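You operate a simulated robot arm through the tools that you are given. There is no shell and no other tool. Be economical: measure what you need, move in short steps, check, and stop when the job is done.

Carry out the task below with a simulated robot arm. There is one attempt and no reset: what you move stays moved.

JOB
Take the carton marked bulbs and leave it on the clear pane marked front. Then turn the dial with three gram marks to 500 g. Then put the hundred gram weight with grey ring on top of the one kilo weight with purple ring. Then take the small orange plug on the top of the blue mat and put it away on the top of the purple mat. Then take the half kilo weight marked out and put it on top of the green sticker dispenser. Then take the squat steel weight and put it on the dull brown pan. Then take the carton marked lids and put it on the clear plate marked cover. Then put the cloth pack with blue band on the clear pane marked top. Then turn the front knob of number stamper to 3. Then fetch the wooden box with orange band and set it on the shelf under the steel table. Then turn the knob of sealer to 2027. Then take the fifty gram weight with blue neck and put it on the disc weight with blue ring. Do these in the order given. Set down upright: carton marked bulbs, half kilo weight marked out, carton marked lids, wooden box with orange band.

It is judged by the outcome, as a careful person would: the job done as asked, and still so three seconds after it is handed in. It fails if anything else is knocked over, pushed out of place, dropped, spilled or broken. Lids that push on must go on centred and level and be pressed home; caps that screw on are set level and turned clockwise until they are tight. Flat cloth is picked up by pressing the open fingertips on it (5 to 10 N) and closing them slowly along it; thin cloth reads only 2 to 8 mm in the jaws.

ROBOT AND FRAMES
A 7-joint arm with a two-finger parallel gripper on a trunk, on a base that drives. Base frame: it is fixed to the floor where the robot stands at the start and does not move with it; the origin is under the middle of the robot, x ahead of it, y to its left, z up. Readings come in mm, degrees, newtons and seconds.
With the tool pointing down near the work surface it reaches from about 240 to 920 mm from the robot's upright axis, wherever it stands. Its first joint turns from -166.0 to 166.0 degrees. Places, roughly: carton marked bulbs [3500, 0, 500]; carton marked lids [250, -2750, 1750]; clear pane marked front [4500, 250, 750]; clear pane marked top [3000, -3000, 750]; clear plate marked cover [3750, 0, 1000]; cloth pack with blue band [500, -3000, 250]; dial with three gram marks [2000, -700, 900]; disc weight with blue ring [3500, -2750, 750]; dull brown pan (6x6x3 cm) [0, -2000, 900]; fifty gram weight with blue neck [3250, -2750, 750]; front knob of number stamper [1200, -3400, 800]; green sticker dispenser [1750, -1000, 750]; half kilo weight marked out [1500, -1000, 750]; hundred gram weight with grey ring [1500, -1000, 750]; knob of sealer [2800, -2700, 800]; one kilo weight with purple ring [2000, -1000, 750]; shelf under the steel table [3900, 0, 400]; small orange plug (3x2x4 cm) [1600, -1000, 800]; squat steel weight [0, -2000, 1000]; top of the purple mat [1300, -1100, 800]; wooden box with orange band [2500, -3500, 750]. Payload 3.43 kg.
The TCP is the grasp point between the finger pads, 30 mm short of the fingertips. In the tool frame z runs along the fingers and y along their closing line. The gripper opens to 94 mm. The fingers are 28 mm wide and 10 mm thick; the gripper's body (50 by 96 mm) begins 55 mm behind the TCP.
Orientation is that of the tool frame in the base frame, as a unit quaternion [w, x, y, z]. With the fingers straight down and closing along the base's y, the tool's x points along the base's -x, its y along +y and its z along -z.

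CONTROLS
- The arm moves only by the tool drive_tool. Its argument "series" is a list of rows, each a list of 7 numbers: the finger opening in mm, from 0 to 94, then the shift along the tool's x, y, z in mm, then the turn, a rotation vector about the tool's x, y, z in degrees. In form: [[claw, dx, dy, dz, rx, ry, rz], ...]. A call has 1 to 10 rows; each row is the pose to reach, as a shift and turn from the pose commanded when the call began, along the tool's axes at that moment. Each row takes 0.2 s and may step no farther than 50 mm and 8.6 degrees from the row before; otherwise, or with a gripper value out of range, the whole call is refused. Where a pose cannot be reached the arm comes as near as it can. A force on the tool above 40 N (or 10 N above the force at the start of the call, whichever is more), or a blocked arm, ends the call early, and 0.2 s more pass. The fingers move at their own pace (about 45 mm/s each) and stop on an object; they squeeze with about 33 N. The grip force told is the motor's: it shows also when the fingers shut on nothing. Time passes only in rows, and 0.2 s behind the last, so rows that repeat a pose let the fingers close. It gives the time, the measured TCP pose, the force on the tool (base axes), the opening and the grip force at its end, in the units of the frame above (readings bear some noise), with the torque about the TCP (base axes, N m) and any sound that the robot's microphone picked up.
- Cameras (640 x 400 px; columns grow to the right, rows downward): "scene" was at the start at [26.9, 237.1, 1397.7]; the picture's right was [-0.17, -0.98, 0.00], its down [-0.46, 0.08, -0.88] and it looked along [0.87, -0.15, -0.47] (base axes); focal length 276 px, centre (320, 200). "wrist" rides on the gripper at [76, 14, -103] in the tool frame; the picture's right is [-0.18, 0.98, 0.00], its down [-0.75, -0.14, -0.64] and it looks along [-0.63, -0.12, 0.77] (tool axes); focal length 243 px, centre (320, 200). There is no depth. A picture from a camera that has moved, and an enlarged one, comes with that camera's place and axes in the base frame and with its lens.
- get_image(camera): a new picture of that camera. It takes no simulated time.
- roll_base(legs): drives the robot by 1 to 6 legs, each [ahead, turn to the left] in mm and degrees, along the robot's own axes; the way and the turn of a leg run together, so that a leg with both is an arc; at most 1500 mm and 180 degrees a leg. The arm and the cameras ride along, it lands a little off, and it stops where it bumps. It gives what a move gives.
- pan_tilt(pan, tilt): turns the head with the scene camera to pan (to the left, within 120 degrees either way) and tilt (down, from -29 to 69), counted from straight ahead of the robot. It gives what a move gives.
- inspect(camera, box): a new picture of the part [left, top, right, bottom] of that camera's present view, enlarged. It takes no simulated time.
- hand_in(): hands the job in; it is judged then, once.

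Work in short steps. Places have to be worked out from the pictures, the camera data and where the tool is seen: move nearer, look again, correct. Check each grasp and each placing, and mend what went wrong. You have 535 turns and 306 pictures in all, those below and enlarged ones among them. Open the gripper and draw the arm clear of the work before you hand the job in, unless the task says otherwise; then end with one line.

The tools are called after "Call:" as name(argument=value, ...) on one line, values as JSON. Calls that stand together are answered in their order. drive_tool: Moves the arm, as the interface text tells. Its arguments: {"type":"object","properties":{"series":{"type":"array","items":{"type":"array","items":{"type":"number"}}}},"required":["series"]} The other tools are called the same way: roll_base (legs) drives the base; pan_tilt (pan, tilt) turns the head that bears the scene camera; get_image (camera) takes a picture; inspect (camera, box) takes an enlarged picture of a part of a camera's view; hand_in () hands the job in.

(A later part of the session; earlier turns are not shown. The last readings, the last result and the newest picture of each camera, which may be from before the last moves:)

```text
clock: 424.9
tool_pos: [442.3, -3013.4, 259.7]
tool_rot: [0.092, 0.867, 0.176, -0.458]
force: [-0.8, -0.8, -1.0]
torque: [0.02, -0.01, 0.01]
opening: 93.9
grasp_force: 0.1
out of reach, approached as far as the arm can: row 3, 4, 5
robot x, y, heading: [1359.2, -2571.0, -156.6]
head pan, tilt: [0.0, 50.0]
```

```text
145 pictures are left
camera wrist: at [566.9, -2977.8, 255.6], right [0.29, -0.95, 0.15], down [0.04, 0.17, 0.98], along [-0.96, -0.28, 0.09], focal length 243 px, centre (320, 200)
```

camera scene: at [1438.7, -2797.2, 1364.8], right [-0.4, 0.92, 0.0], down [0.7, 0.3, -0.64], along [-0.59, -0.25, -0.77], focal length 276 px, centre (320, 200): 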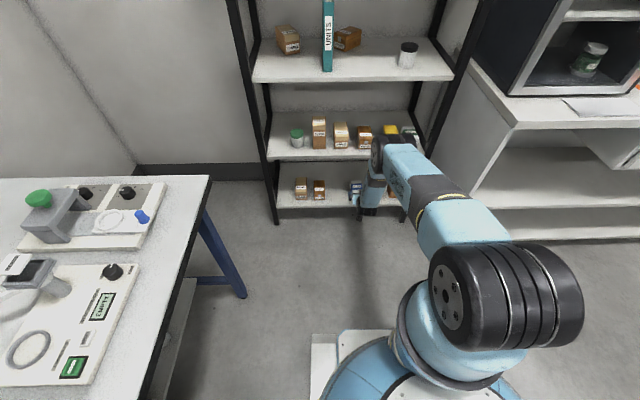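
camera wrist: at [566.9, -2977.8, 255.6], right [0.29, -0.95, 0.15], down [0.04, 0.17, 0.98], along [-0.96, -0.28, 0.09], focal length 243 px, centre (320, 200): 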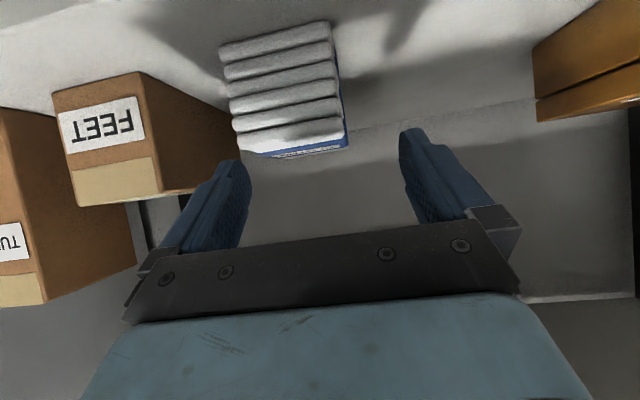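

The arm ran out of reach; pull back up and drive the base 90 mm forward.

Call:
drive_tool(series=[[94, 0, -1, -40, 0, 0, 0], [94, 0, -1, -80, 0, 0, 0], [94, 0, -1, -120, 0, 0, 0]])

Call:
roll_base(legs=[[90, 0]])

Call:
get_image(camera="wrist")

```text
clock: 425.7
tool_pos: [535.1, -2973.2, 327.0]
tool_rot: [0.092, 0.867, 0.177, -0.457]
force: [0.1, 0.0, -0.7]
torque: [0.02, 0.02, 0.0]
opening: 94.1
grasp_force: 0.1
robot x, y, heading: [1361.8, -2573.3, -156.5]
head pan, tilt: [0.0, 50.0]
```

```text
clock: 426.8
tool_pos: [450.1, -3010.4, 327.3]
tool_rot: [0.092, 0.867, 0.176, -0.457]
force: [0.0, -0.1, 0.2]
torque: [-0.01, 0.03, -0.01]
opening: 94.3
grasp_force: 0.0
robot x, y, heading: [1281.5, -2606.4, -156.4]
head pan, tilt: [0.0, 50.0]
```

```text
144 pictures are left
camera wrist: at [574.2, -2974.4, 322.9], right [0.29, -0.95, 0.15], down [0.04, 0.17, 0.98], along [-0.96, -0.28, 0.09], focal length 243 px, centre (320, 200)
```

wrist: 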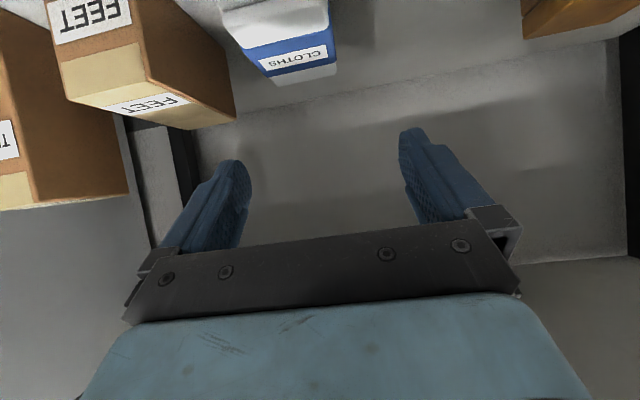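

Call:
drive_tool(series=[[94, 0, -10, 15, 0, 0, 0], [94, 15, -10, 42, 0, 0, 0], [94, 31, -10, 65, 0, 0, 0], [94, 46, -10, 87, 0, 0, 0], [94, 56, -10, 101, 0, 0, 0]])

Call:
get_image(camera="wrist")

```text
clock: 428.0
tool_pos: [393.9, -3022.4, 232.1]
tool_rot: [0.092, 0.867, 0.177, -0.457]
force: [0.0, -0.3, 0.0]
torque: [-0.02, 0.02, 0.0]
opening: 94.3
grasp_force: 0.0
out of reach, approached as far as the arm can: row 5
robot x, y, heading: [1281.4, -2609.4, -156.8]
head pan, tilt: [0.0, 50.0]
```

```text
143 pictures are left
camera wrist: at [517.7, -2986.3, 226.8], right [0.29, -0.95, 0.15], down [0.04, 0.17, 0.98], along [-0.96, -0.28, 0.09], focal length 243 px, centre (320, 200)
```

wrist: 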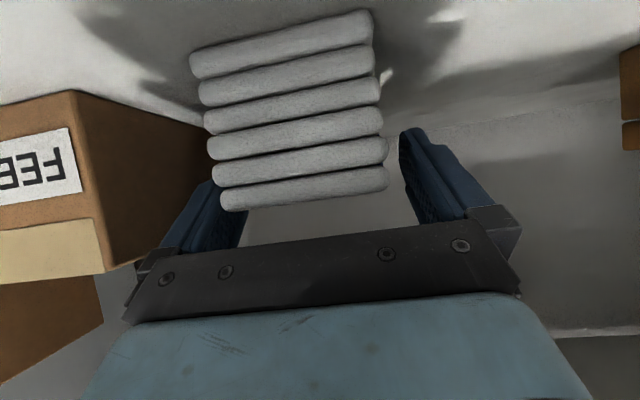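

Position good (z 232, pack about 60 tall). Close on the pack.

Call:
drive_tool(series=[[80, 0, 0, 0, 0, 0, 0], [70, 0, 0, 0, 0, 0, 0], [60, 0, 0, 0, 0, 0, 0], [50, 0, 0, 0, 0, 0, 0], [40, 0, 0, 0, 0, 0, 0], [35, 0, 0, 0, 0, 0, 0], [35, 0, 0, 0, 0, 0, 0]])

Call:
get_image(camera="wrist")

```text
clock: 429.6
tool_pos: [393.5, -3022.5, 231.0]
tool_rot: [0.091, 0.867, 0.177, -0.457]
force: [0.8, -0.6, 1.1]
torque: [-0.03, -0.03, 0.02]
opening: 64.0
grasp_force: 33.3
robot x, y, heading: [1279.4, -2611.9, -156.7]
head pan, tilt: [0.0, 50.0]
```

```text
142 pictures are left
camera wrist: at [517.9, -2986.3, 226.8], right [0.29, -0.95, 0.15], down [0.04, 0.17, 0.98], along [-0.96, -0.28, 0.09], focal length 243 px, centre (320, 200)
```

wrist: 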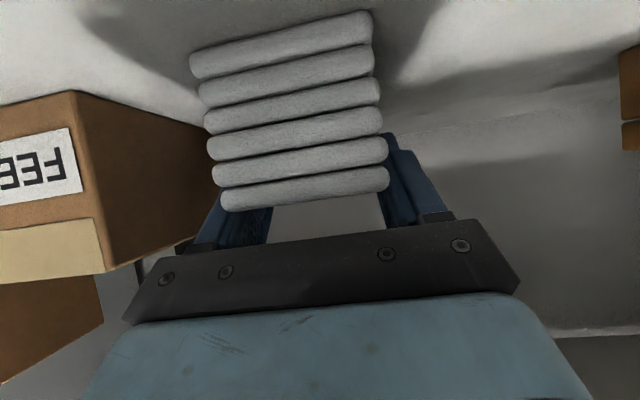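

Gripped at 64 mm. Lift 50 mm, check, then draw back.

Call:
drive_tool(series=[[35, -20, 0, -14, 0, 0, 0], [35, -41, 0, -28, 0, 0, 0], [35, -20, 0, -60, 0, 0, 0], [35, 2, 0, -93, 0, 0, 0], [35, 24, 0, -126, 0, 0, 0], [35, 46, 0, -159, 0, 0, 0], [35, 68, 0, -192, 0, 0, 0]])

Call:
get_image(camera="wrist")

```text
clock: 431.2
tool_pos: [577.2, -2947.3, 284.5]
tool_rot: [0.092, 0.867, 0.177, -0.457]
force: [-0.2, 0.2, -1.3]
torque: [0.0, -0.03, 0.03]
opening: 63.6
grasp_force: 32.7
robot x, y, heading: [1282.3, -2608.4, -156.6]
head pan, tilt: [0.0, 50.0]
```

```text
141 pictures are left
camera wrist: at [699.9, -2910.1, 279.1], right [0.29, -0.95, 0.15], down [0.04, 0.17, 0.98], along [-0.96, -0.28, 0.09], focal length 243 px, centre (320, 200)
```

wrist: 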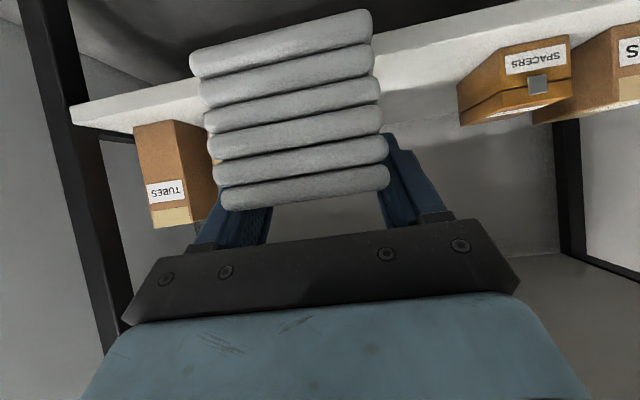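

Pack held. Back off from the rack and raise the arm.

Call:
roll_base(legs=[[-220, 0]])

Call:
drive_tool(series=[[35, -39, 0, -27, 0, 0, 0], [35, -78, 0, -54, 0, 0, 0], [35, -117, 0, -81, 0, 0, 0], [35, -156, 0, -108, 0, 0, 0], [35, -195, 0, -135, 0, 0, 0], [35, -234, 0, -162, 0, 0, 0], [35, -273, 0, -189, 0, 0, 0], [35, -312, 0, -216, 0, 0, 0], [35, -351, 0, -243, 0, 0, 0], [35, -390, 0, -270, 0, 0, 0]])

Call:
drive_tool(series=[[35, -39, 0, -27, 0, 0, 0], [35, -78, 0, -54, 0, 0, 0], [35, -117, 0, -81, 0, 0, 0], [35, -156, 0, -108, 0, 0, 0], [35, -195, 0, -135, 0, 0, 0], [35, -195, 0, -160, 0, 0, 0]])

Call:
roll_base(legs=[[0, 38]])

```text
clock: 432.9
tool_pos: [779.5, -2858.7, 283.2]
tool_rot: [0.091, 0.867, 0.176, -0.457]
force: [-0.2, 0.4, -1.9]
torque: [0.02, 0.01, 0.01]
opening: 63.3
grasp_force: 33.4
robot x, y, heading: [1478.3, -2519.1, -156.5]
head pan, tilt: [0.0, 50.0]
```

```text
clock: 435.1
tool_pos: [782.6, -2859.3, 757.9]
tool_rot: [0.092, 0.867, 0.176, -0.457]
force: [-1.1, 0.6, -1.4]
torque: [-0.01, 0.03, -0.02]
opening: 63.6
grasp_force: 33.2
robot x, y, heading: [1481.4, -2524.2, -156.6]
head pan, tilt: [0.0, 50.0]
```

```text
clock: 436.5
tool_pos: [802.5, -2850.6, 1007.8]
tool_rot: [0.092, 0.867, 0.177, -0.457]
force: [-0.7, -0.1, -0.8]
torque: [-0.04, 0.02, -0.03]
opening: 63.7
grasp_force: 32.7
robot x, y, heading: [1483.2, -2524.2, -156.7]
head pan, tilt: [0.0, 50.0]
```

```text
clock: 438.5
tool_pos: [1074.5, -3152.4, 1009.6]
tool_rot: [0.213, 0.786, 0.405, -0.415]
force: [-0.3, 0.3, -0.3]
torque: [0.01, 0.03, 0.01]
opening: 63.3
grasp_force: 32.6
robot x, y, heading: [1451.6, -2495.4, -124.3]
head pan, tilt: [0.0, 50.0]
stopped in leg 1: the robot was blocked; the commanded pose is now the measured one
```

Retract and raise a bit more before sweeping over the south table.

Call:
drive_tool(series=[[35, 4, 0, -42, 0, 0, 0], [35, 9, 0, -85, 0, 0, 0], [35, 14, 0, -127, 0, 0, 0], [35, 19, 0, -169, 0, 0, 0]])

Call:
roll_base(legs=[[0, 36]])

Call:
roll_base(legs=[[0, 36]])

Call:
roll_base(legs=[[0, 36]])

Call:
roll_base(legs=[[0, 36]])

```text
clock: 439.5
tool_pos: [1159.4, -3034.2, 1090.9]
tool_rot: [0.212, 0.787, 0.406, -0.414]
force: [-0.2, -0.4, -0.7]
torque: [-0.02, 0.01, 0.01]
opening: 63.4
grasp_force: 33.0
robot x, y, heading: [1449.8, -2496.4, -124.2]
head pan, tilt: [0.0, 50.0]
```

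```text
clock: 441.5
tool_pos: [1462.7, -3108.9, 1092.4]
tool_rot: [0.311, 0.658, 0.592, -0.346]
force: [0.5, 0.7, -1.1]
torque: [0.04, 0.05, 0.01]
opening: 63.5
grasp_force: 32.7
robot x, y, heading: [1426.0, -2494.1, -94.1]
head pan, tilt: [0.0, 50.0]
stopped in leg 1: the robot was blocked; the commanded pose is now the measured one
```

```text
clock: 443.5
tool_pos: [1770.3, -3009.5, 1092.2]
tool_rot: [0.392, 0.477, 0.745, -0.252]
force: [0.4, 0.2, -0.7]
torque: [0.01, 0.01, -0.02]
opening: 63.5
grasp_force: 32.9
robot x, y, heading: [1395.9, -2511.1, -63.4]
head pan, tilt: [0.0, 50.0]
stopped in leg 1: the robot was blocked; the commanded pose is now the measured one
```

```text
clock: 445.9
tool_pos: [1989.5, -2703.0, 1094.0]
tool_rot: [0.449, 0.231, 0.855, -0.122]
force: [-1.2, -0.3, -0.9]
torque: [0.02, -0.02, 0.04]
opening: 63.5
grasp_force: 33.0
robot x, y, heading: [1384.9, -2541.1, -27.4]
head pan, tilt: [0.0, 50.0]
stopped in leg 1: the robot was blocked; the commanded pose is now the measured one
```

```text
clock: 448.2
tool_pos: [1973.5, -2312.4, 1094.1]
tool_rot: [0.465, -0.045, 0.884, 0.023]
force: [-0.3, -0.9, -0.5]
torque: [0.0, 0.01, 0.04]
opening: 63.3
grasp_force: 32.8
robot x, y, heading: [1391.6, -2580.2, 8.4]
head pan, tilt: [0.0, 50.0]
```

Call:
roll_base(legs=[[0, 8], [1330, 0]])

Call:
roll_base(legs=[[0, -40]])

Call:
roll_base(legs=[[0, -40]])

Call:
get_image(camera="scene")

```text
clock: 455.6
tool_pos: [3204.8, -1859.1, 1094.5]
tool_rot: [0.462, -0.106, 0.879, 0.055]
force: [0.4, -0.2, -0.4]
torque: [0.02, -0.03, -0.03]
opening: 63.5
grasp_force: 32.6
robot x, y, heading: [2661.6, -2198.8, 16.4]
head pan, tilt: [0.0, 50.0]
```

```text
clock: 458.1
tool_pos: [3294.9, -2291.1, 1094.4]
tool_rot: [0.452, 0.203, 0.862, -0.107]
force: [0.3, 0.5, -0.8]
torque: [-0.02, 0.0, 0.02]
opening: 63.4
grasp_force: 33.1
robot x, y, heading: [2679.3, -2164.8, -23.5]
head pan, tilt: [0.0, 50.0]
```

```text
clock: 460.4
tool_pos: [3103.7, -2635.0, 1095.4]
tool_rot: [0.397, 0.46, 0.757, -0.242]
force: [0.8, 0.0, -1.2]
torque: [0.0, 0.0, -0.01]
opening: 63.4
grasp_force: 32.7
robot x, y, heading: [2716.6, -2144.8, -60.5]
head pan, tilt: [0.0, 50.0]
stopped in leg 1: the robot was blocked; the commanded pose is now the measured one
```

```text
140 pictures are left
camera scene: at [2925.9, -2049.1, 1364.8], right [-0.87, -0.49, 0.0], down [-0.38, 0.67, -0.64], along [0.32, -0.56, -0.77], focal length 276 px, centre (320, 200)
```

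scene: 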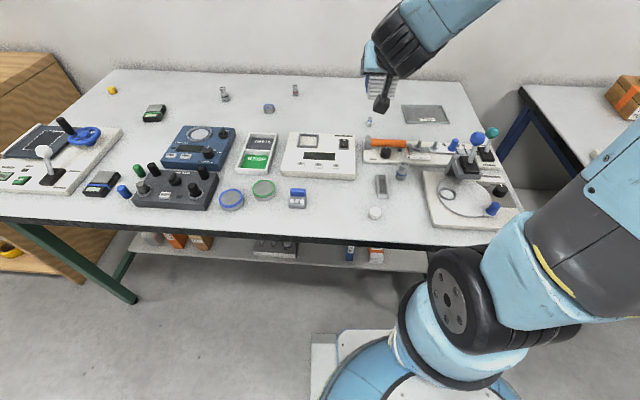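

Call:
inspect(camera="scene", box=[340, 80, 530, 240])

```text
2.50 times, centred on (435, 160) of scene
camera zoom: at [2925.9, -2049.1, 1364.8], right [-0.87, -0.49, 0.0], down [-0.38, 0.67, -0.64], along [0.32, -0.56, -0.77], focal length 691 px, centre (32, 300)
```

zoom: 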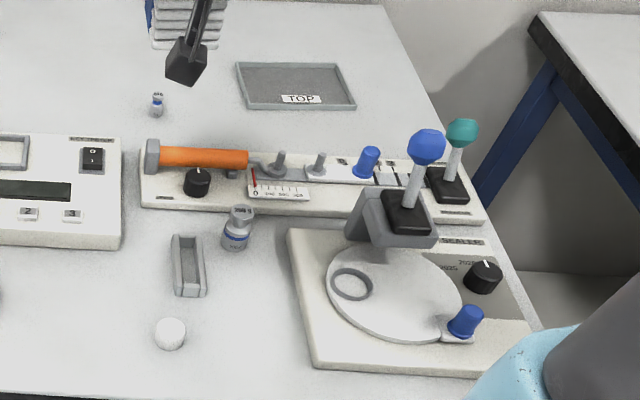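

TOP pane centre ≈(3029,-2939), z≈830. Move the pack above it.

Call:
drive_tool(series=[[35, -3, -26, 35, 0.4, 0, 0.3], [35, -7, -52, 69, 0.8, 0, 0.5], [35, -10, -78, 104, 1.2, 0, 0.8], [35, -13, -104, 139, 1.6, 0, 1.1], [35, -17, -129, 173, 2, 0, 1.4], [35, -20, -155, 208, 2.4, 0, 1.6], [35, -23, -181, 242, 2.8, 0, 1.9], [35, -27, -207, 277, 3.1, 0, 2.2]])

Call:
get_image(camera="wrist")

Call:
inspect(camera="scene", box=[340, 60, 530, 220])

```text
clock: 462.2
tool_pos: [3032.1, -2944.3, 960.7]
tool_rot: [0.389, 0.485, 0.741, -0.255]
force: [0.9, 0.1, -0.3]
torque: [0.02, 0.03, -0.04]
opening: 63.3
grasp_force: 33.0
robot x, y, heading: [2714.9, -2146.7, -60.4]
head pan, tilt: [0.0, 50.0]
```

```text
138 pictures are left
camera wrist: at [2994.9, -2822.0, 956.5], right [0.94, 0.3, 0.15], down [-0.17, 0.04, 0.98], along [0.29, -0.95, 0.09], focal length 243 px, centre (320, 200)
```

wrist: 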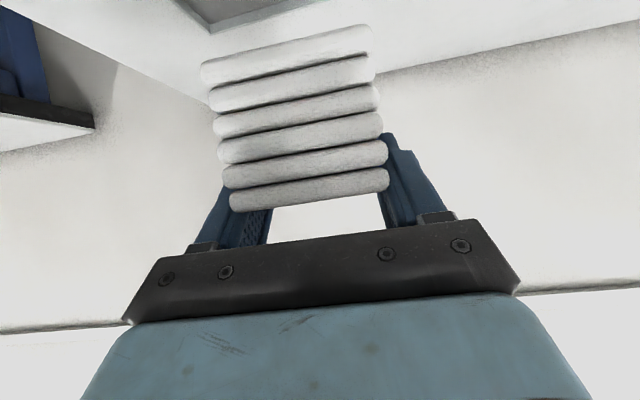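

```text
2.50 times, centred on (435, 140) of scene
camera zoom: at [2926.0, -2048.8, 1364.8], right [-0.87, -0.49, 0.0], down [-0.38, 0.67, -0.64], along [0.32, -0.56, -0.77], focal length 691 px, centre (32, 350)
```

zoom: 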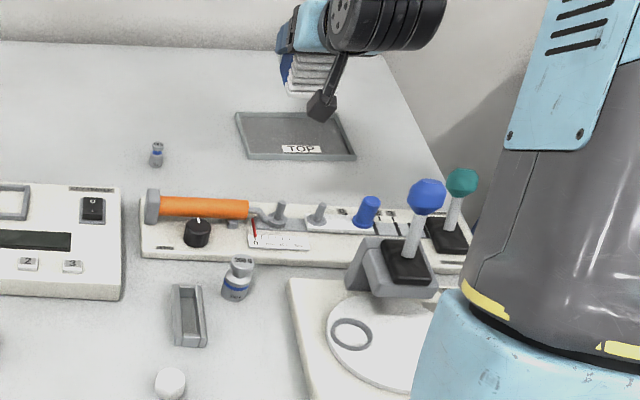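

Aligned. Lower the pack onto the pane.

Call:
drive_tool(series=[[35, 20, 0, 14, 0, 0, 0], [35, 40, 0, 27, 0, 0, 0], [35, 55, 0, 37, 0, 0, 0], [35, 62, 0, 42, 0, 0, 0], [35, 66, 0, 45, 0, 0, 0]])

Call:
get_image(camera="wrist")

```text
clock: 463.4
tool_pos: [3030.9, -2945.5, 880.7]
tool_rot: [0.389, 0.485, 0.74, -0.255]
force: [0.5, 0.3, -0.4]
torque: [0.05, 0.01, -0.02]
opening: 63.3
grasp_force: 32.6
robot x, y, heading: [2712.9, -2151.6, -60.4]
head pan, tilt: [0.0, 50.0]
```

```text
136 pictures are left
camera wrist: at [2994.5, -2823.0, 876.5], right [0.94, 0.3, 0.15], down [-0.17, 0.04, 0.98], along [0.29, -0.95, 0.08], focal length 243 px, centre (320, 200)
```

wrist: 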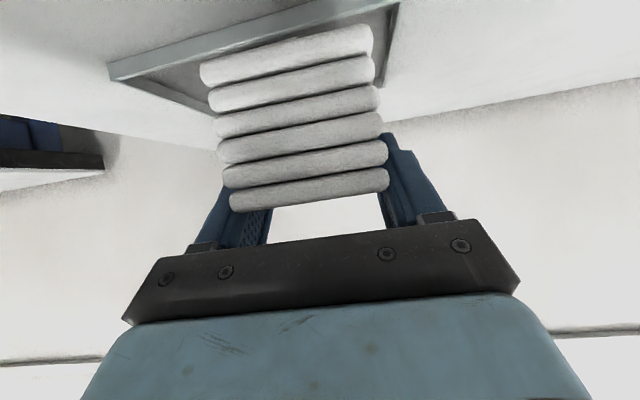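

Comparing the two heights, the pane is lower (z≈818) and ~34 mm further in. Raise 6 mm, move forward 34 mm, then lower.

Call:
drive_tool(series=[[35, -5, 0, -3, 0, 0, 0], [35, -14, 0, 10, 0, 0, 0], [35, -24, 0, 24, 0, 0, 0], [35, -17, 0, 29, 0, 0, 0], [35, -13, 0, 32, 0, 0, 0], [35, -9, 0, 35, 0, 0, 0], [35, -6, 0, 37, 0, 0, 0]])

Call:
get_image(camera="wrist")

```text
clock: 465.0
tool_pos: [3046.1, -2976.4, 864.8]
tool_rot: [0.389, 0.486, 0.74, -0.256]
force: [-0.2, 0.3, -0.8]
torque: [0.02, -0.02, 0.0]
opening: 63.4
grasp_force: 32.8
robot x, y, heading: [2716.8, -2146.8, -60.5]
head pan, tilt: [0.0, 50.0]
```

```text
135 pictures are left
camera wrist: at [3008.1, -2854.9, 860.3], right [0.94, 0.3, 0.15], down [-0.17, 0.04, 0.98], along [0.29, -0.95, 0.08], focal length 243 px, centre (320, 200)
```

wrist: 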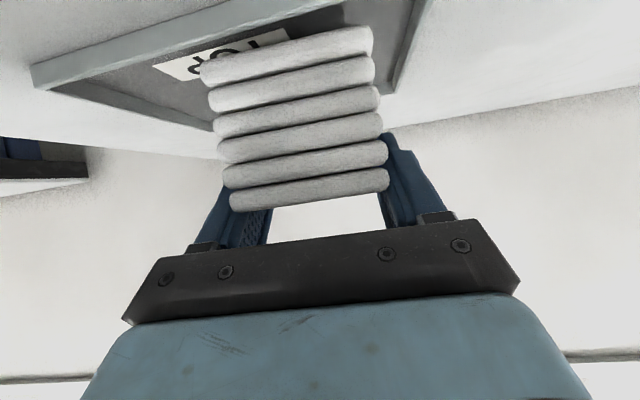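

Good depth. Shift 12 mm left and continue lowering to contact.

Call:
drive_tool(series=[[35, 0, -12, 0, 0, 0, 0], [35, 3, -12, 2, 0, 0, 0], [35, 6, -12, 4, 0, 0, 0], [35, 8, -12, 6, 0, 0, 0], [35, 11, -12, 8, 0, 0, 0]])

Call:
get_image(camera="wrist")

```text
clock: 466.1
tool_pos: [3035.5, -2984.4, 860.3]
tool_rot: [0.392, 0.485, 0.738, -0.258]
force: [0.3, -1.4, 11.1]
torque: [0.37, 0.05, 0.01]
opening: 63.5
grasp_force: 32.8
robot x, y, heading: [2712.4, -2146.3, -60.8]
head pan, tilt: [0.0, 50.0]
stopped in row 5: the force on the tool passed its limit at 45 N (the readings are from after the stop); the commanded pose is now the measured one
```

```text
134 pictures are left
camera wrist: at [2997.9, -2861.9, 853.6], right [0.94, 0.3, 0.15], down [-0.17, 0.05, 0.98], along [0.29, -0.95, 0.09], focal length 243 px, centre (320, 200)
```

wrist: 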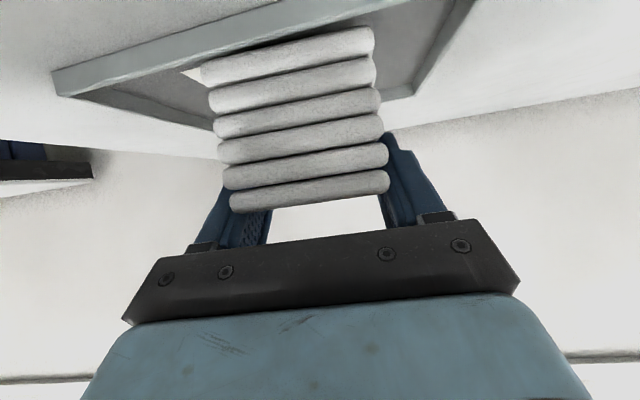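

Contact; the pack lies inside the frame. Release and withdraw.

Call:
drive_tool(series=[[66, -2, 0, -1, 0, 0, 0], [76, -2, 0, -1, 0, 0, 0], [86, -2, 0, -1, 0, 0, 0], [94, -2, 0, -1, 0, 0, 0], [94, -2, 0, -30, 0, 0, 0], [94, -2, 0, -70, 0, 0, 0], [94, -2, 0, -110, 0, 0, 0], [94, -20, 0, -150, 0, 0, 0], [94, -45, 0, -190, 0, 0, 0]])

Call:
get_image(camera="wrist")

Call:
inspect(camera="scene", box=[340, 60, 530, 220])

```text
clock: 468.1
tool_pos: [2982.3, -2863.7, 1001.2]
tool_rot: [0.391, 0.485, 0.738, -0.258]
force: [1.2, -1.3, -1.7]
torque: [0.01, -0.01, 0.01]
opening: 94.0
grasp_force: 0.1
robot x, y, heading: [2714.1, -2146.8, -60.8]
head pan, tilt: [0.0, 50.0]
```

```text
133 pictures are left
camera wrist: at [2945.1, -2740.9, 996.2], right [0.94, 0.3, 0.15], down [-0.17, 0.04, 0.98], along [0.29, -0.95, 0.09], focal length 243 px, centre (320, 200)
```

wrist: 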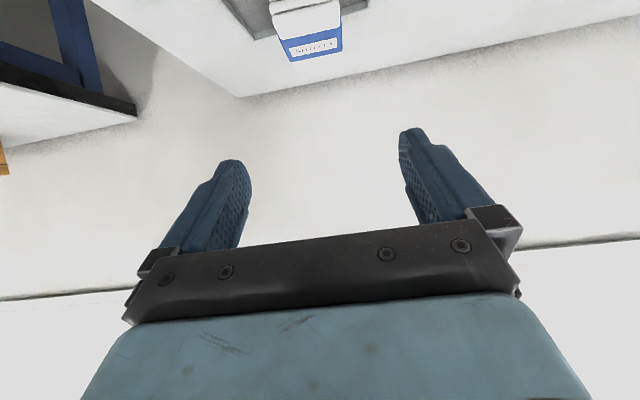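

```text
2.50 times, centred on (435, 140) of scene
camera zoom: at [2926.3, -2050.1, 1364.9], right [-0.87, -0.49, 0.0], down [-0.38, 0.67, -0.64], along [0.32, -0.56, -0.77], focal length 691 px, centre (32, 350)
```

zoom: 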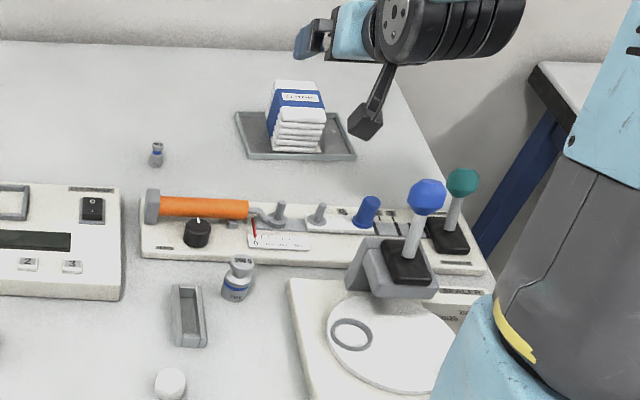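

The pack lies on the TOP pane. Tuck the arm with the tool pointing down, then drive to the number stamper.

Call:
drive_tool(series=[[60, 7, 3, -43, 0, 4, 0], [60, 14, 7, -87, 0, 11, 0], [60, 21, 10, -130, 0, 18, 0], [60, 28, 13, -174, 0, 26, 0], [60, 35, 16, -217, 0, 34, 0], [60, 42, 20, -261, 0, 42, 0], [60, 49, 23, -304, 0, 50, 0], [60, 56, 26, -345, 0, 56, 0]])

Call:
roll_base(legs=[[-100, 0]])

Call:
roll_base(legs=[[0, -48]])

Call:
roll_base(legs=[[0, -45]])

```text
clock: 469.9
tool_pos: [2880.5, -2560.4, 1149.9]
tool_rot: [-0.003, 0.549, 0.836, 0.0]
force: [0.5, -0.5, 0.7]
torque: [0.01, -0.03, 0.03]
opening: 60.1
grasp_force: 0.0
out of reach, approached as far as the arm can: row 3
robot x, y, heading: [2713.7, -2148.3, -60.7]
head pan, tilt: [0.0, 50.0]
```

```text
clock: 471.1
tool_pos: [2830.6, -2471.2, 1148.9]
tool_rot: [0.0, 0.549, 0.836, 0.001]
force: [0.7, 0.4, -0.1]
torque: [0.0, 0.01, 0.05]
opening: 60.2
grasp_force: 0.0
robot x, y, heading: [2661.7, -2060.1, -60.7]
head pan, tilt: [0.0, 50.0]
```

```text
clock: 473.9
tool_pos: [2469.5, -2459.4, 1150.4]
tool_rot: [-0.001, 0.84, 0.542, 0.001]
force: [-0.3, 0.3, 0.2]
torque: [0.01, -0.02, -0.03]
opening: 59.8
grasp_force: 0.3
robot x, y, heading: [2707.3, -2074.1, -108.2]
head pan, tilt: [0.0, 50.0]
```

```text
clock: 476.6
tool_pos: [2262.4, -2198.8, 1152.9]
tool_rot: [-0.001, 0.981, 0.196, 0.001]
force: [0.0, -0.6, 0.0]
torque: [0.04, 0.02, -0.01]
opening: 60.1
grasp_force: 0.1
robot x, y, heading: [2718.2, -2113.9, -152.1]
head pan, tilt: [0.0, 50.0]
stopped in leg 1: the robot was blocked; the commanded pose is now the measured one
```

Call:
roll_base(legs=[[0, -7]])

Call:
roll_base(legs=[[1000, 0], [880, 0]])

Call:
roll_base(legs=[[0, 32]])

Call:
roll_base(legs=[[0, 32]])

Call:
roll_base(legs=[[0, 28]])

Call:
get_image(camera="scene")

```text
clock: 477.6
tool_pos: [2256.5, -2141.8, 1151.7]
tool_rot: [-0.001, 0.991, 0.138, 0.001]
force: [0.3, -0.2, -0.1]
torque: [-0.03, -0.03, 0.01]
opening: 60.1
grasp_force: 0.0
robot x, y, heading: [2723.7, -2120.9, -159.2]
head pan, tilt: [0.0, 50.0]
```

```text
clock: 487.1
tool_pos: [516.0, -2807.1, 1152.1]
tool_rot: [0.0, 0.99, 0.139, 0.001]
force: [-0.5, 0.3, -0.4]
torque: [0.01, 0.0, -0.05]
opening: 59.9
grasp_force: 0.0
robot x, y, heading: [985.1, -2783.4, -158.8]
head pan, tilt: [0.0, 50.0]
```

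```text
clock: 489.2
tool_pos: [602.3, -3050.6, 1150.9]
tool_rot: [-0.001, 0.914, 0.405, 0.001]
force: [0.9, -0.7, 0.2]
torque: [0.02, 0.01, 0.03]
opening: 60.0
grasp_force: 0.0
robot x, y, heading: [959.3, -2765.1, -127.1]
head pan, tilt: [0.0, 50.0]
```

```text
clock: 491.3
tool_pos: [808.1, -3198.0, 1153.3]
tool_rot: [-0.001, 0.768, 0.64, 0.0]
force: [0.1, 0.0, -0.1]
torque: [-0.04, 0.0, 0.03]
opening: 60.2
grasp_force: 0.0
robot x, y, heading: [932.7, -2760.7, -95.4]
head pan, tilt: [0.0, 50.0]
```

```text
clock: 493.3
tool_pos: [1026.6, -3207.4, 1153.4]
tool_rot: [-0.002, 0.591, 0.806, 0.0]
force: [-0.2, 0.4, -0.6]
torque: [-0.01, 0.01, -0.01]
opening: 59.9
grasp_force: 0.0
robot x, y, heading: [904.7, -2773.7, -67.8]
head pan, tilt: [0.0, 50.0]
```

```text
131 pictures are left
camera scene: at [1129.9, -2703.1, 1364.9], right [-0.93, -0.38, 0.0], down [-0.29, 0.71, -0.64], along [0.24, -0.59, -0.77], focal length 276 px, centre (320, 200)
```

scene: 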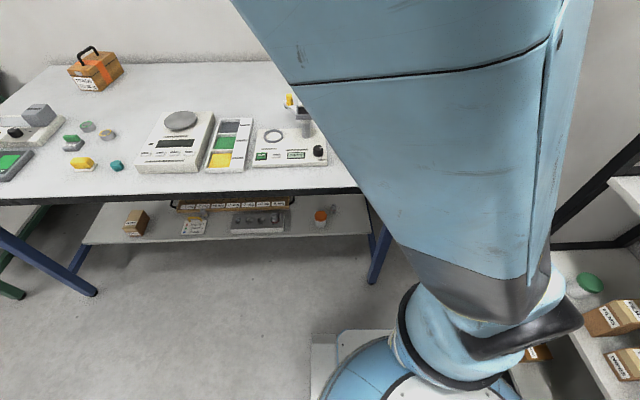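

The arm hides the stamper; swing the tool to the left for a view.

Call:
drive_tool(series=[[60, 0, 45, 0, 0, 0, 0], [60, 0, 90, 0, 0, 0, 0], [60, 0, 135, 0, 0, 0, 0], [60, 0, 180, 0, 0, 0, 0], [60, 0, 225, 0, 0, 0, 0], [60, 0, 270, 0, 0, 0, 0], [60, 0, 315, 0, 0, 0, 0]])

Call:
get_image(camera="scene")

```text
clock: 494.9
tool_pos: [1326.8, -3110.0, 1153.8]
tool_rot: [-0.001, 0.591, 0.807, 0.0]
force: [-0.4, 0.3, 0.5]
torque: [0.05, -0.06, 0.0]
opening: 60.1
grasp_force: 0.1
robot x, y, heading: [909.6, -2772.1, -67.9]
head pan, tilt: [0.0, 50.0]
```

```text
130 pictures are left
camera scene: at [1129.4, -2702.6, 1364.9], right [-0.93, -0.38, 0.0], down [-0.29, 0.71, -0.64], along [0.24, -0.59, -0.77], focal length 276 px, centre (320, 200)
```

scene: 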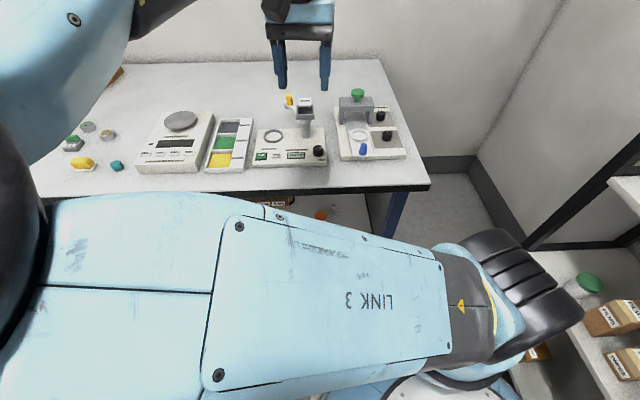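

Call:
inspect(camera="scene", box=[240, 75, 430, 185])

Call:
inspect(camera="scene", box=[330, 80, 420, 165])

```text
3.37 times, centred on (335, 130) of scene
camera zoom: at [1129.4, -2702.6, 1364.9], right [-0.93, -0.38, 0.0], down [-0.29, 0.71, -0.64], along [0.24, -0.59, -0.77], focal length 931 px, centre (270, 436)
```

zoom: 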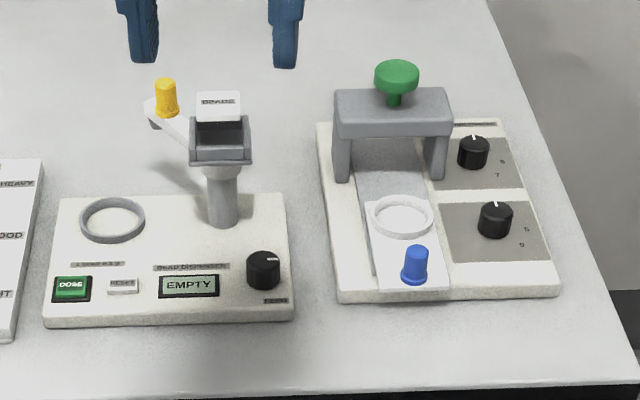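

```text
4.71 times, centred on (375, 122) of scene
camera zoom: at [1129.4, -2702.6, 1364.9], right [-0.93, -0.38, 0.0], down [-0.29, 0.71, -0.64], along [0.24, -0.59, -0.77], focal length 1300 px, centre (61, 565)
```

zoom: 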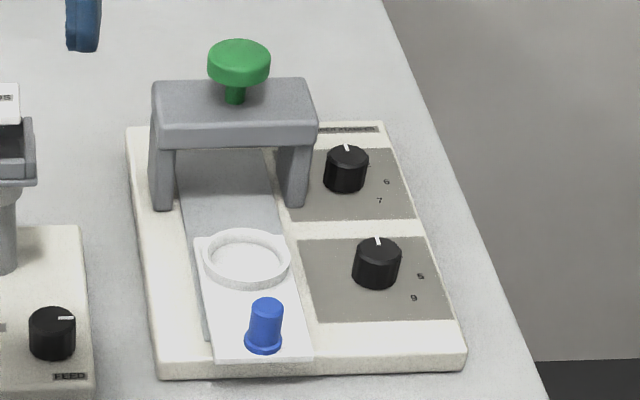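

The number stamper is the right-hand device; its front knob is near (1197,-3397). Move above it with the camera toward west.

Call:
drive_tool(series=[[60, -20, -18, 0, 0, 0, -8], [60, -39, -35, 0, 0, 0, -16], [60, -59, -53, 0, 0, 0, -24], [60, -78, -70, 0, 0, 0, -32], [60, -98, -88, 0, 0, 0, -40], [60, -117, -105, 10, 0, 0, -48], [60, -137, -123, 20, 0, 0, -56], [60, -156, -140, 40, 0, 0, -64], [60, -176, -158, 60, 0, 0, -72], [60, -195, -175, 80, 0, 0, -80]])

Call:
drive_tool(series=[[60, 26, -36, 20, 0, 0, -8], [60, 26, -50, 40, 0, 0, -16]])

Call:
get_image(camera="wrist")

```text
clock: 497.1
tool_pos: [1217.8, -3349.0, 1073.2]
tool_rot: [0.0, -0.066, 0.998, 0.001]
force: [-0.6, 0.8, 0.0]
torque: [-0.05, 0.01, 0.02]
opening: 60.0
grasp_force: 0.0
robot x, y, heading: [906.1, -2775.3, -67.7]
head pan, tilt: [0.0, 50.0]
```

```text
clock: 497.7
tool_pos: [1200.0, -3403.0, 1032.5]
tool_rot: [0.0, -0.206, 0.978, 0.001]
force: [-0.3, -0.8, 0.6]
torque: [-0.01, -0.04, 0.03]
opening: 60.1
grasp_force: 0.1
robot x, y, heading: [904.9, -2772.1, -67.7]
head pan, tilt: [0.0, 50.0]
```

```text
127 pictures are left
camera wrist: at [1125.6, -3420.8, 1135.9], right [-0.23, 0.97, 0.0], down [0.75, 0.17, 0.64], along [0.62, 0.15, -0.77], focal length 243 px, centre (320, 200)
```

wrist: 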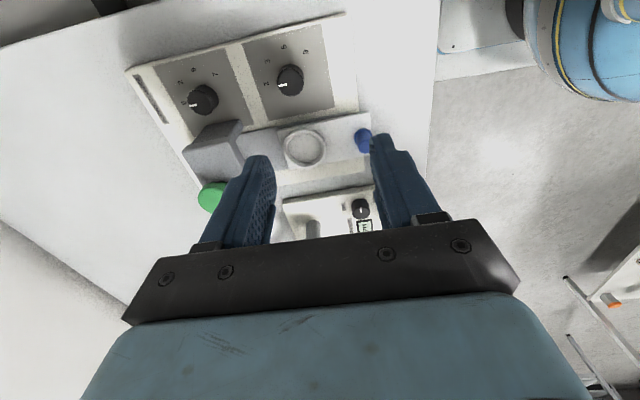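

Call:
inspect(camera="wrist", box=[150, 20, 370, 140])

Call:
inspect(camera="wrist", box=[235, 25, 345, 125])

```text
2.91 times, centred on (260, 80) of wrist
camera zoom: at [1125.6, -3420.8, 1135.9], right [-0.23, 0.97, 0.0], down [0.75, 0.17, 0.64], along [0.62, 0.15, -0.77], focal length 706 px, centre (494, 549)
```

zoom: 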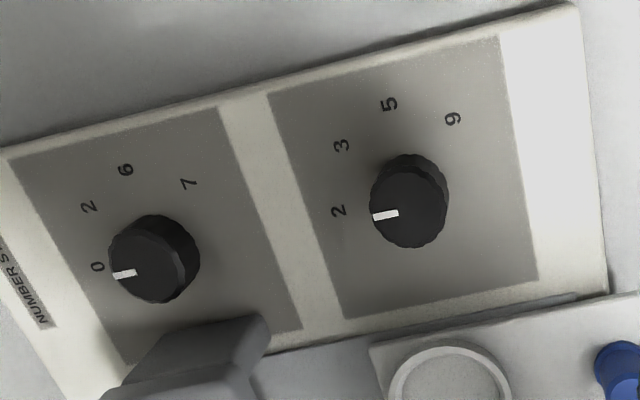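

```text
4.00 times, centred on (290, 75) of wrist
camera zoom: at [1125.6, -3420.8, 1135.9], right [-0.23, 0.97, 0.0], down [0.75, 0.17, 0.64], along [0.62, 0.15, -0.77], focal length 970 px, centre (440, 700)
```

zoom: 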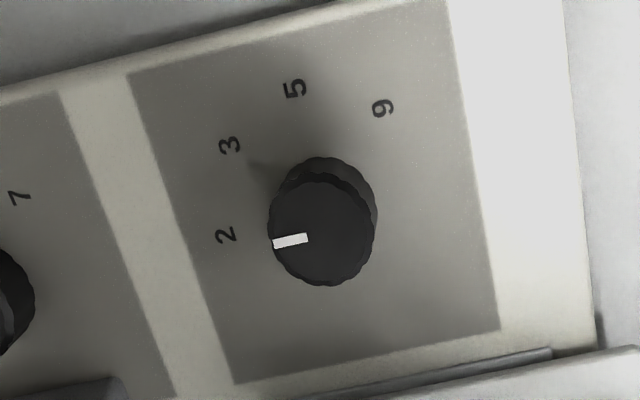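

The front knob has marks 2, 3, 5, 9 at 45° spacing, now at 2; it must turn 45° clockwise. A press stand is near, so I set the gripper angle to avoid it (closing axis at 65°, ending at 20°).

Call:
drive_tool(series=[[50, 3, -8, 0, 0, 0, 8], [50, 6, -16, 0, 0, 0, 16], [50, 10, -25, 0, 0, 0, 24], [50, 10, -29.5, 0, 0, 0, 32], [50, 10, -29.5, 20, 0, 0, 40], [50, 10, -29.5, 45, 0, 0, 49]])

Call:
get_image(camera="wrist")

```text
refused: row 6 steps farther than a row can; nothing moved
```

```text
124 pictures are left
camera wrist: at [1125.6, -3420.8, 1135.9], right [-0.23, 0.97, 0.0], down [0.75, 0.17, 0.64], along [0.62, 0.15, -0.77], focal length 243 px, centre (320, 200)
```

wrist: 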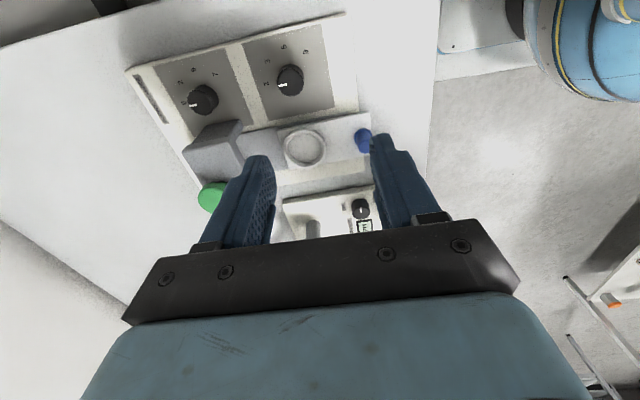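

Call:
drive_tool(series=[[50, 3, -8, 0, 0, 0, 8], [50, 6, -16, 0, 0, 0, 16], [50, 10, -25, 0, 0, 0, 24], [50, 10, -29.5, 0, 0, 0, 32], [50, 10, -29.5, 20, 0, 0, 40], [50, 10, -29.5, 45, 0, 0, 48], [50, 10, -29.5, 60, 0, 0, 49]])

Call:
get_image(camera="wrist")

```text
clock: 499.3
tool_pos: [1202.1, -3433.8, 973.0]
tool_rot: [-0.001, 0.22, 0.975, 0.0]
force: [-0.3, 0.2, 0.2]
torque: [-0.04, -0.01, 0.02]
opening: 49.9
grasp_force: 0.2
robot x, y, heading: [907.0, -2773.8, -67.8]
head pan, tilt: [0.0, 50.0]
```

```text
123 pictures are left
camera wrist: at [1141.0, -3388.3, 1075.5], right [0.59, 0.81, 0.0], down [0.62, -0.45, 0.64], along [0.52, -0.38, -0.77], focal length 243 px, centre (320, 200)
```

wrist: 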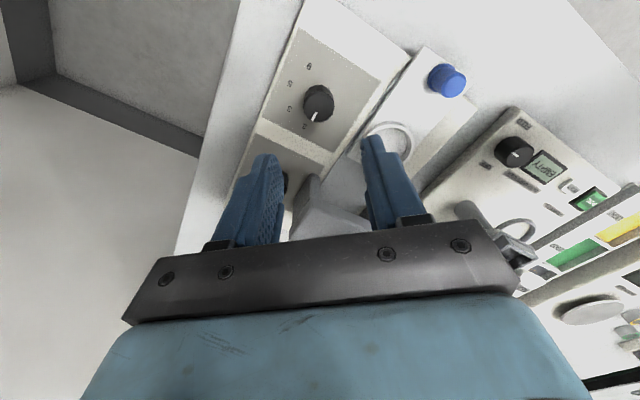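

Knob at (1200.7,-3434), top z≈851. Descend around it.

Call:
drive_tool(series=[[50, 0, 0, 35, 0, 0, 0], [50, 1, 0, 70, 0, 0, 0], [50, 1, 0, 95, 0, 0, 0], [50, 1, 0, 106, 0, 0, 0], [50, 1, 0, 111, 0, 0, 0]])

Call:
get_image(camera="wrist")

Call:
inspect(camera="scene", box=[310, 70, 430, 170])

```text
clock: 500.5
tool_pos: [1201.9, -3433.7, 862.7]
tool_rot: [-0.001, 0.219, 0.976, 0.001]
force: [0.2, 0.4, 0.0]
torque: [0.02, 0.01, -0.02]
opening: 50.1
grasp_force: 0.1
robot x, y, heading: [903.9, -2772.5, -68.0]
head pan, tilt: [0.0, 50.0]
```

```text
122 pictures are left
camera wrist: at [1139.8, -3387.7, 964.7], right [0.59, 0.81, 0.0], down [0.62, -0.45, 0.64], along [0.52, -0.38, -0.77], focal length 243 px, centre (320, 200)
```

wrist: 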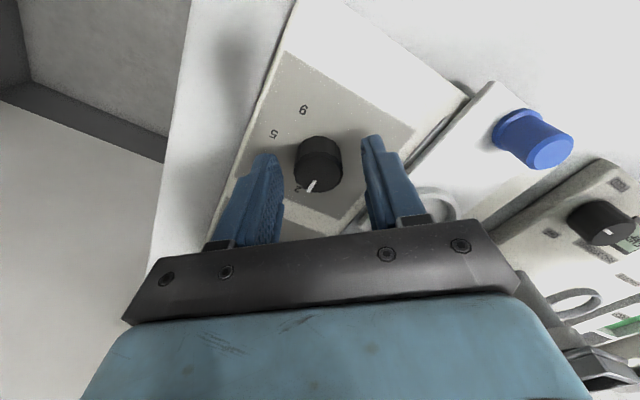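

```text
4.00 times, centred on (370, 120) of scene
camera zoom: at [1129.8, -2702.8, 1364.8], right [-0.93, -0.38, 0.0], down [-0.29, 0.71, -0.64], along [0.24, -0.59, -0.77], focal length 1105 px, centre (120, 520)
```

zoom: 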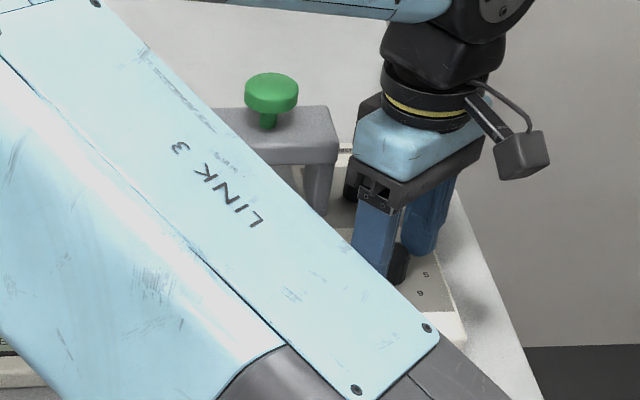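

Lower 7 mm more and close.

Call:
drive_tool(series=[[50, 0, 0, 3, 0, 0, 0], [50, 0, 0, 6, 0, 0, 0], [50, 0, 0, 8, 0, 0, 0]])

```text
clock: 501.3
tool_pos: [1202.6, -3432.0, 853.1]
tool_rot: [-0.001, 0.22, 0.975, 0.001]
force: [0.3, 0.1, 0.3]
torque: [-0.04, -0.01, 0.0]
opening: 49.8
grasp_force: 0.0
robot x, y, heading: [906.0, -2775.9, -67.8]
head pan, tilt: [0.0, 50.0]
```

Call:
drive_tool(series=[[42, 0, 0, 3, 0, 0, 0], [36, 0, 0, 3, 0, 0, 0], [28, 0, 0, 3, 0, 0, 0], [24, 0, 0, 3, 0, 0, 0], [24, 0, 0, 3, 0, 0, 0]])

Call:
get_image(camera="wrist")

```text
clock: 502.5
tool_pos: [1200.6, -3432.9, 851.7]
tool_rot: [-0.002, 0.22, 0.975, 0.0]
force: [-4.8, -13.5, 0.1]
torque: [-0.28, -0.02, -0.04]
opening: 31.6
grasp_force: 6.8
robot x, y, heading: [906.7, -2769.5, -68.0]
head pan, tilt: [0.0, 50.0]
```

```text
120 pictures are left
camera wrist: at [1139.4, -3388.1, 953.9], right [0.59, 0.81, 0.0], down [0.62, -0.45, 0.64], along [0.52, -0.38, -0.77], focal length 243 px, centre (320, 200)
```

wrist: 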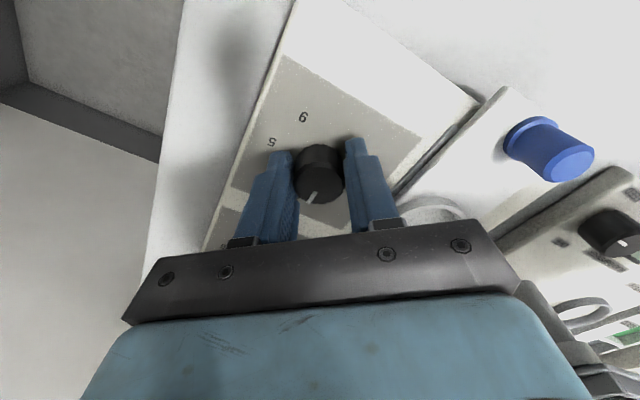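

Call:
drive_tool(series=[[24, 0, -1.5, 0, 0, 0, 0], [22, 0, -2.5, 0, 0, 0, 0], [22, 0, -2.5, 0, 0, 0, 0], [22, 0, -2.5, 0, 0, 0, 0]])

```text
clock: 503.5
tool_pos: [1201.4, -3434.1, 850.1]
tool_rot: [-0.001, 0.219, 0.976, 0.001]
force: [3.7, -0.2, 3.6]
torque: [-0.01, 0.09, -0.06]
opening: 29.2
grasp_force: 45.5
robot x, y, heading: [908.7, -2774.7, -67.7]
head pan, tilt: [0.0, 50.0]
```

Gripped (29 mm, 45 N). Turn +45°.

Call:
drive_tool(series=[[22, 0, 0, 0, 0, 0, 8], [22, 0, 0, 0, 0, 0, 16], [22, 0, 0, 0, 0, 0, 24], [22, 0, 0, 0, 0, 0, 32], [22, 0, 0, 0, 0, 0, 40], [22, 0, 0, 0, 0, 0, 45], [22, 0, 0, 0, 0, 0, 45]])

Call:
drive_tool(series=[[36, 0, 0, 0, 0, 0, 0], [50, 0, 0, 0, 0, 0, 0], [50, 0, 0, 0, 0, 0, 0], [50, 0, 0, -35, 0, 0, 0], [50, 0, 0, -75, 0, 0, 0], [50, 0, 0, -115, 0, 0, 0]])

Call:
inspect(camera="wrist", box=[240, 30, 400, 150])

```text
clock: 504.6
tool_pos: [1202.2, -3432.2, 851.0]
tool_rot: [-0.002, 0.518, 0.855, 0.003]
force: [3.6, 10.9, 5.8]
torque: [0.13, 0.2, 0.0]
opening: 29.3
grasp_force: 44.9
robot x, y, heading: [903.2, -2772.0, -67.5]
head pan, tilt: [0.0, 50.0]
stopped in row 5: the force on the tool passed its limit at 42 N (the readings are from after the stop); the commanded pose is now the measured one
```

```text
clock: 506.0
tool_pos: [1202.6, -3435.0, 964.5]
tool_rot: [-0.001, 0.519, 0.855, 0.003]
force: [0.5, 0.9, -0.1]
torque: [0.0, 0.02, 0.0]
opening: 49.9
grasp_force: 0.0
robot x, y, heading: [903.5, -2770.9, -67.9]
head pan, tilt: [0.0, 50.0]
```

```text
3.33 times, centred on (320, 90) of wrist
camera zoom: at [1180.5, -3361.1, 1068.5], right [0.96, 0.29, 0.0], down [0.22, -0.74, 0.64], along [0.19, -0.61, -0.77], focal length 809 px, centre (320, 567)
```

zoom: 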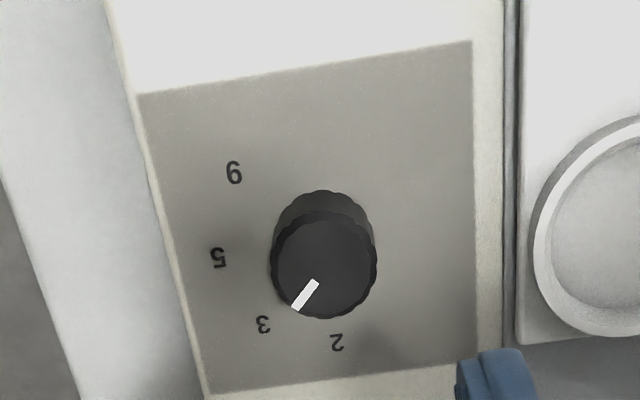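

Front knob now points to 3. Retract the arm; next the wooden box.

Call:
drive_tool(series=[[60, 0, 0, -45, 0, 0, 0], [60, 10, 0, -90, 0, 0, 0], [60, 45, 0, -120, 0, 0, 0], [60, 90, 0, -140, 0, 0, 0], [60, 135, 0, -160, 0, 0, 0], [60, 180, 0, -175, 0, 0, 0], [60, 225, 0, -180, 0, 0, 0], [60, 270, 0, -180, 0, 0, 0]])

Call:
roll_base(legs=[[-150, 0]])

Call:
roll_base(legs=[[0, 40]])

Call:
roll_base(legs=[[0, 36]])

```text
clock: 507.8
tool_pos: [1079.3, -3195.2, 1147.1]
tool_rot: [-0.001, 0.519, 0.855, 0.003]
force: [-0.2, -0.5, -0.5]
torque: [0.03, 0.0, -0.02]
opening: 60.1
grasp_force: 0.0
robot x, y, heading: [903.8, -2772.1, -67.8]
head pan, tilt: [0.0, 50.0]
```

```text
clock: 509.2
tool_pos: [1019.9, -3056.7, 1147.4]
tool_rot: [-0.001, 0.519, 0.855, 0.004]
force: [0.2, 0.3, 0.9]
torque: [0.0, -0.02, 0.03]
opening: 60.1
grasp_force: 0.0
robot x, y, heading: [848.8, -2633.2, -67.7]
head pan, tilt: [0.0, 50.0]
```

```text
clock: 510.9
tool_pos: [1128.6, -2946.5, 1149.1]
tool_rot: [0.0, 0.372, 0.928, 0.003]
force: [-0.3, -0.5, -0.1]
torque: [0.05, -0.05, 0.02]
opening: 59.9
grasp_force: 0.1
robot x, y, heading: [845.3, -2588.8, -60.2]
head pan, tilt: [0.0, 50.0]
stopped in leg 1: the robot was blocked; the commanded pose is now the measured one
```

```text
clock: 511.7
tool_pos: [1131.3, -2943.4, 1149.8]
tool_rot: [0.0, 0.369, 0.929, 0.003]
force: [0.6, -0.1, 1.0]
torque: [0.04, 0.01, 0.0]
opening: 60.2
grasp_force: 0.1
robot x, y, heading: [847.1, -2591.1, -60.2]
head pan, tilt: [0.0, 50.0]
stopped in leg 1: the robot was blocked; the commanded pose is now the measured one
```

The base touches the bench corner; move forward 120 mm and turn.

Call:
roll_base(legs=[[120, 0]])

Call:
roll_base(legs=[[0, 38]])

Call:
roll_base(legs=[[0, 35]])

```text
clock: 513.0
tool_pos: [1191.5, -3050.0, 1150.6]
tool_rot: [0.0, 0.369, 0.929, 0.003]
force: [0.1, 0.2, 0.3]
torque: [-0.05, 0.0, 0.0]
opening: 60.0
grasp_force: 0.0
robot x, y, heading: [906.6, -2698.9, -60.0]
head pan, tilt: [0.0, 50.0]
```

```text
clock: 515.4
tool_pos: [1346.0, -2801.2, 1150.5]
tool_rot: [-0.001, 0.05, 0.999, 0.002]
force: [-0.4, 0.6, 0.8]
torque: [0.0, 0.0, -0.01]
opening: 59.9
grasp_force: 0.0
robot x, y, heading: [891.7, -2726.8, -22.3]
head pan, tilt: [0.0, 50.0]
```

```text
clock: 517.6
tool_pos: [1310.8, -2528.9, 1150.9]
tool_rot: [-0.001, -0.251, 0.968, 0.001]
force: [0.6, -0.9, -0.2]
torque: [-0.02, -0.01, 0.02]
opening: 60.3
grasp_force: 0.0
robot x, y, heading: [901.6, -2760.0, 12.2]
head pan, tilt: [0.0, 50.0]
```

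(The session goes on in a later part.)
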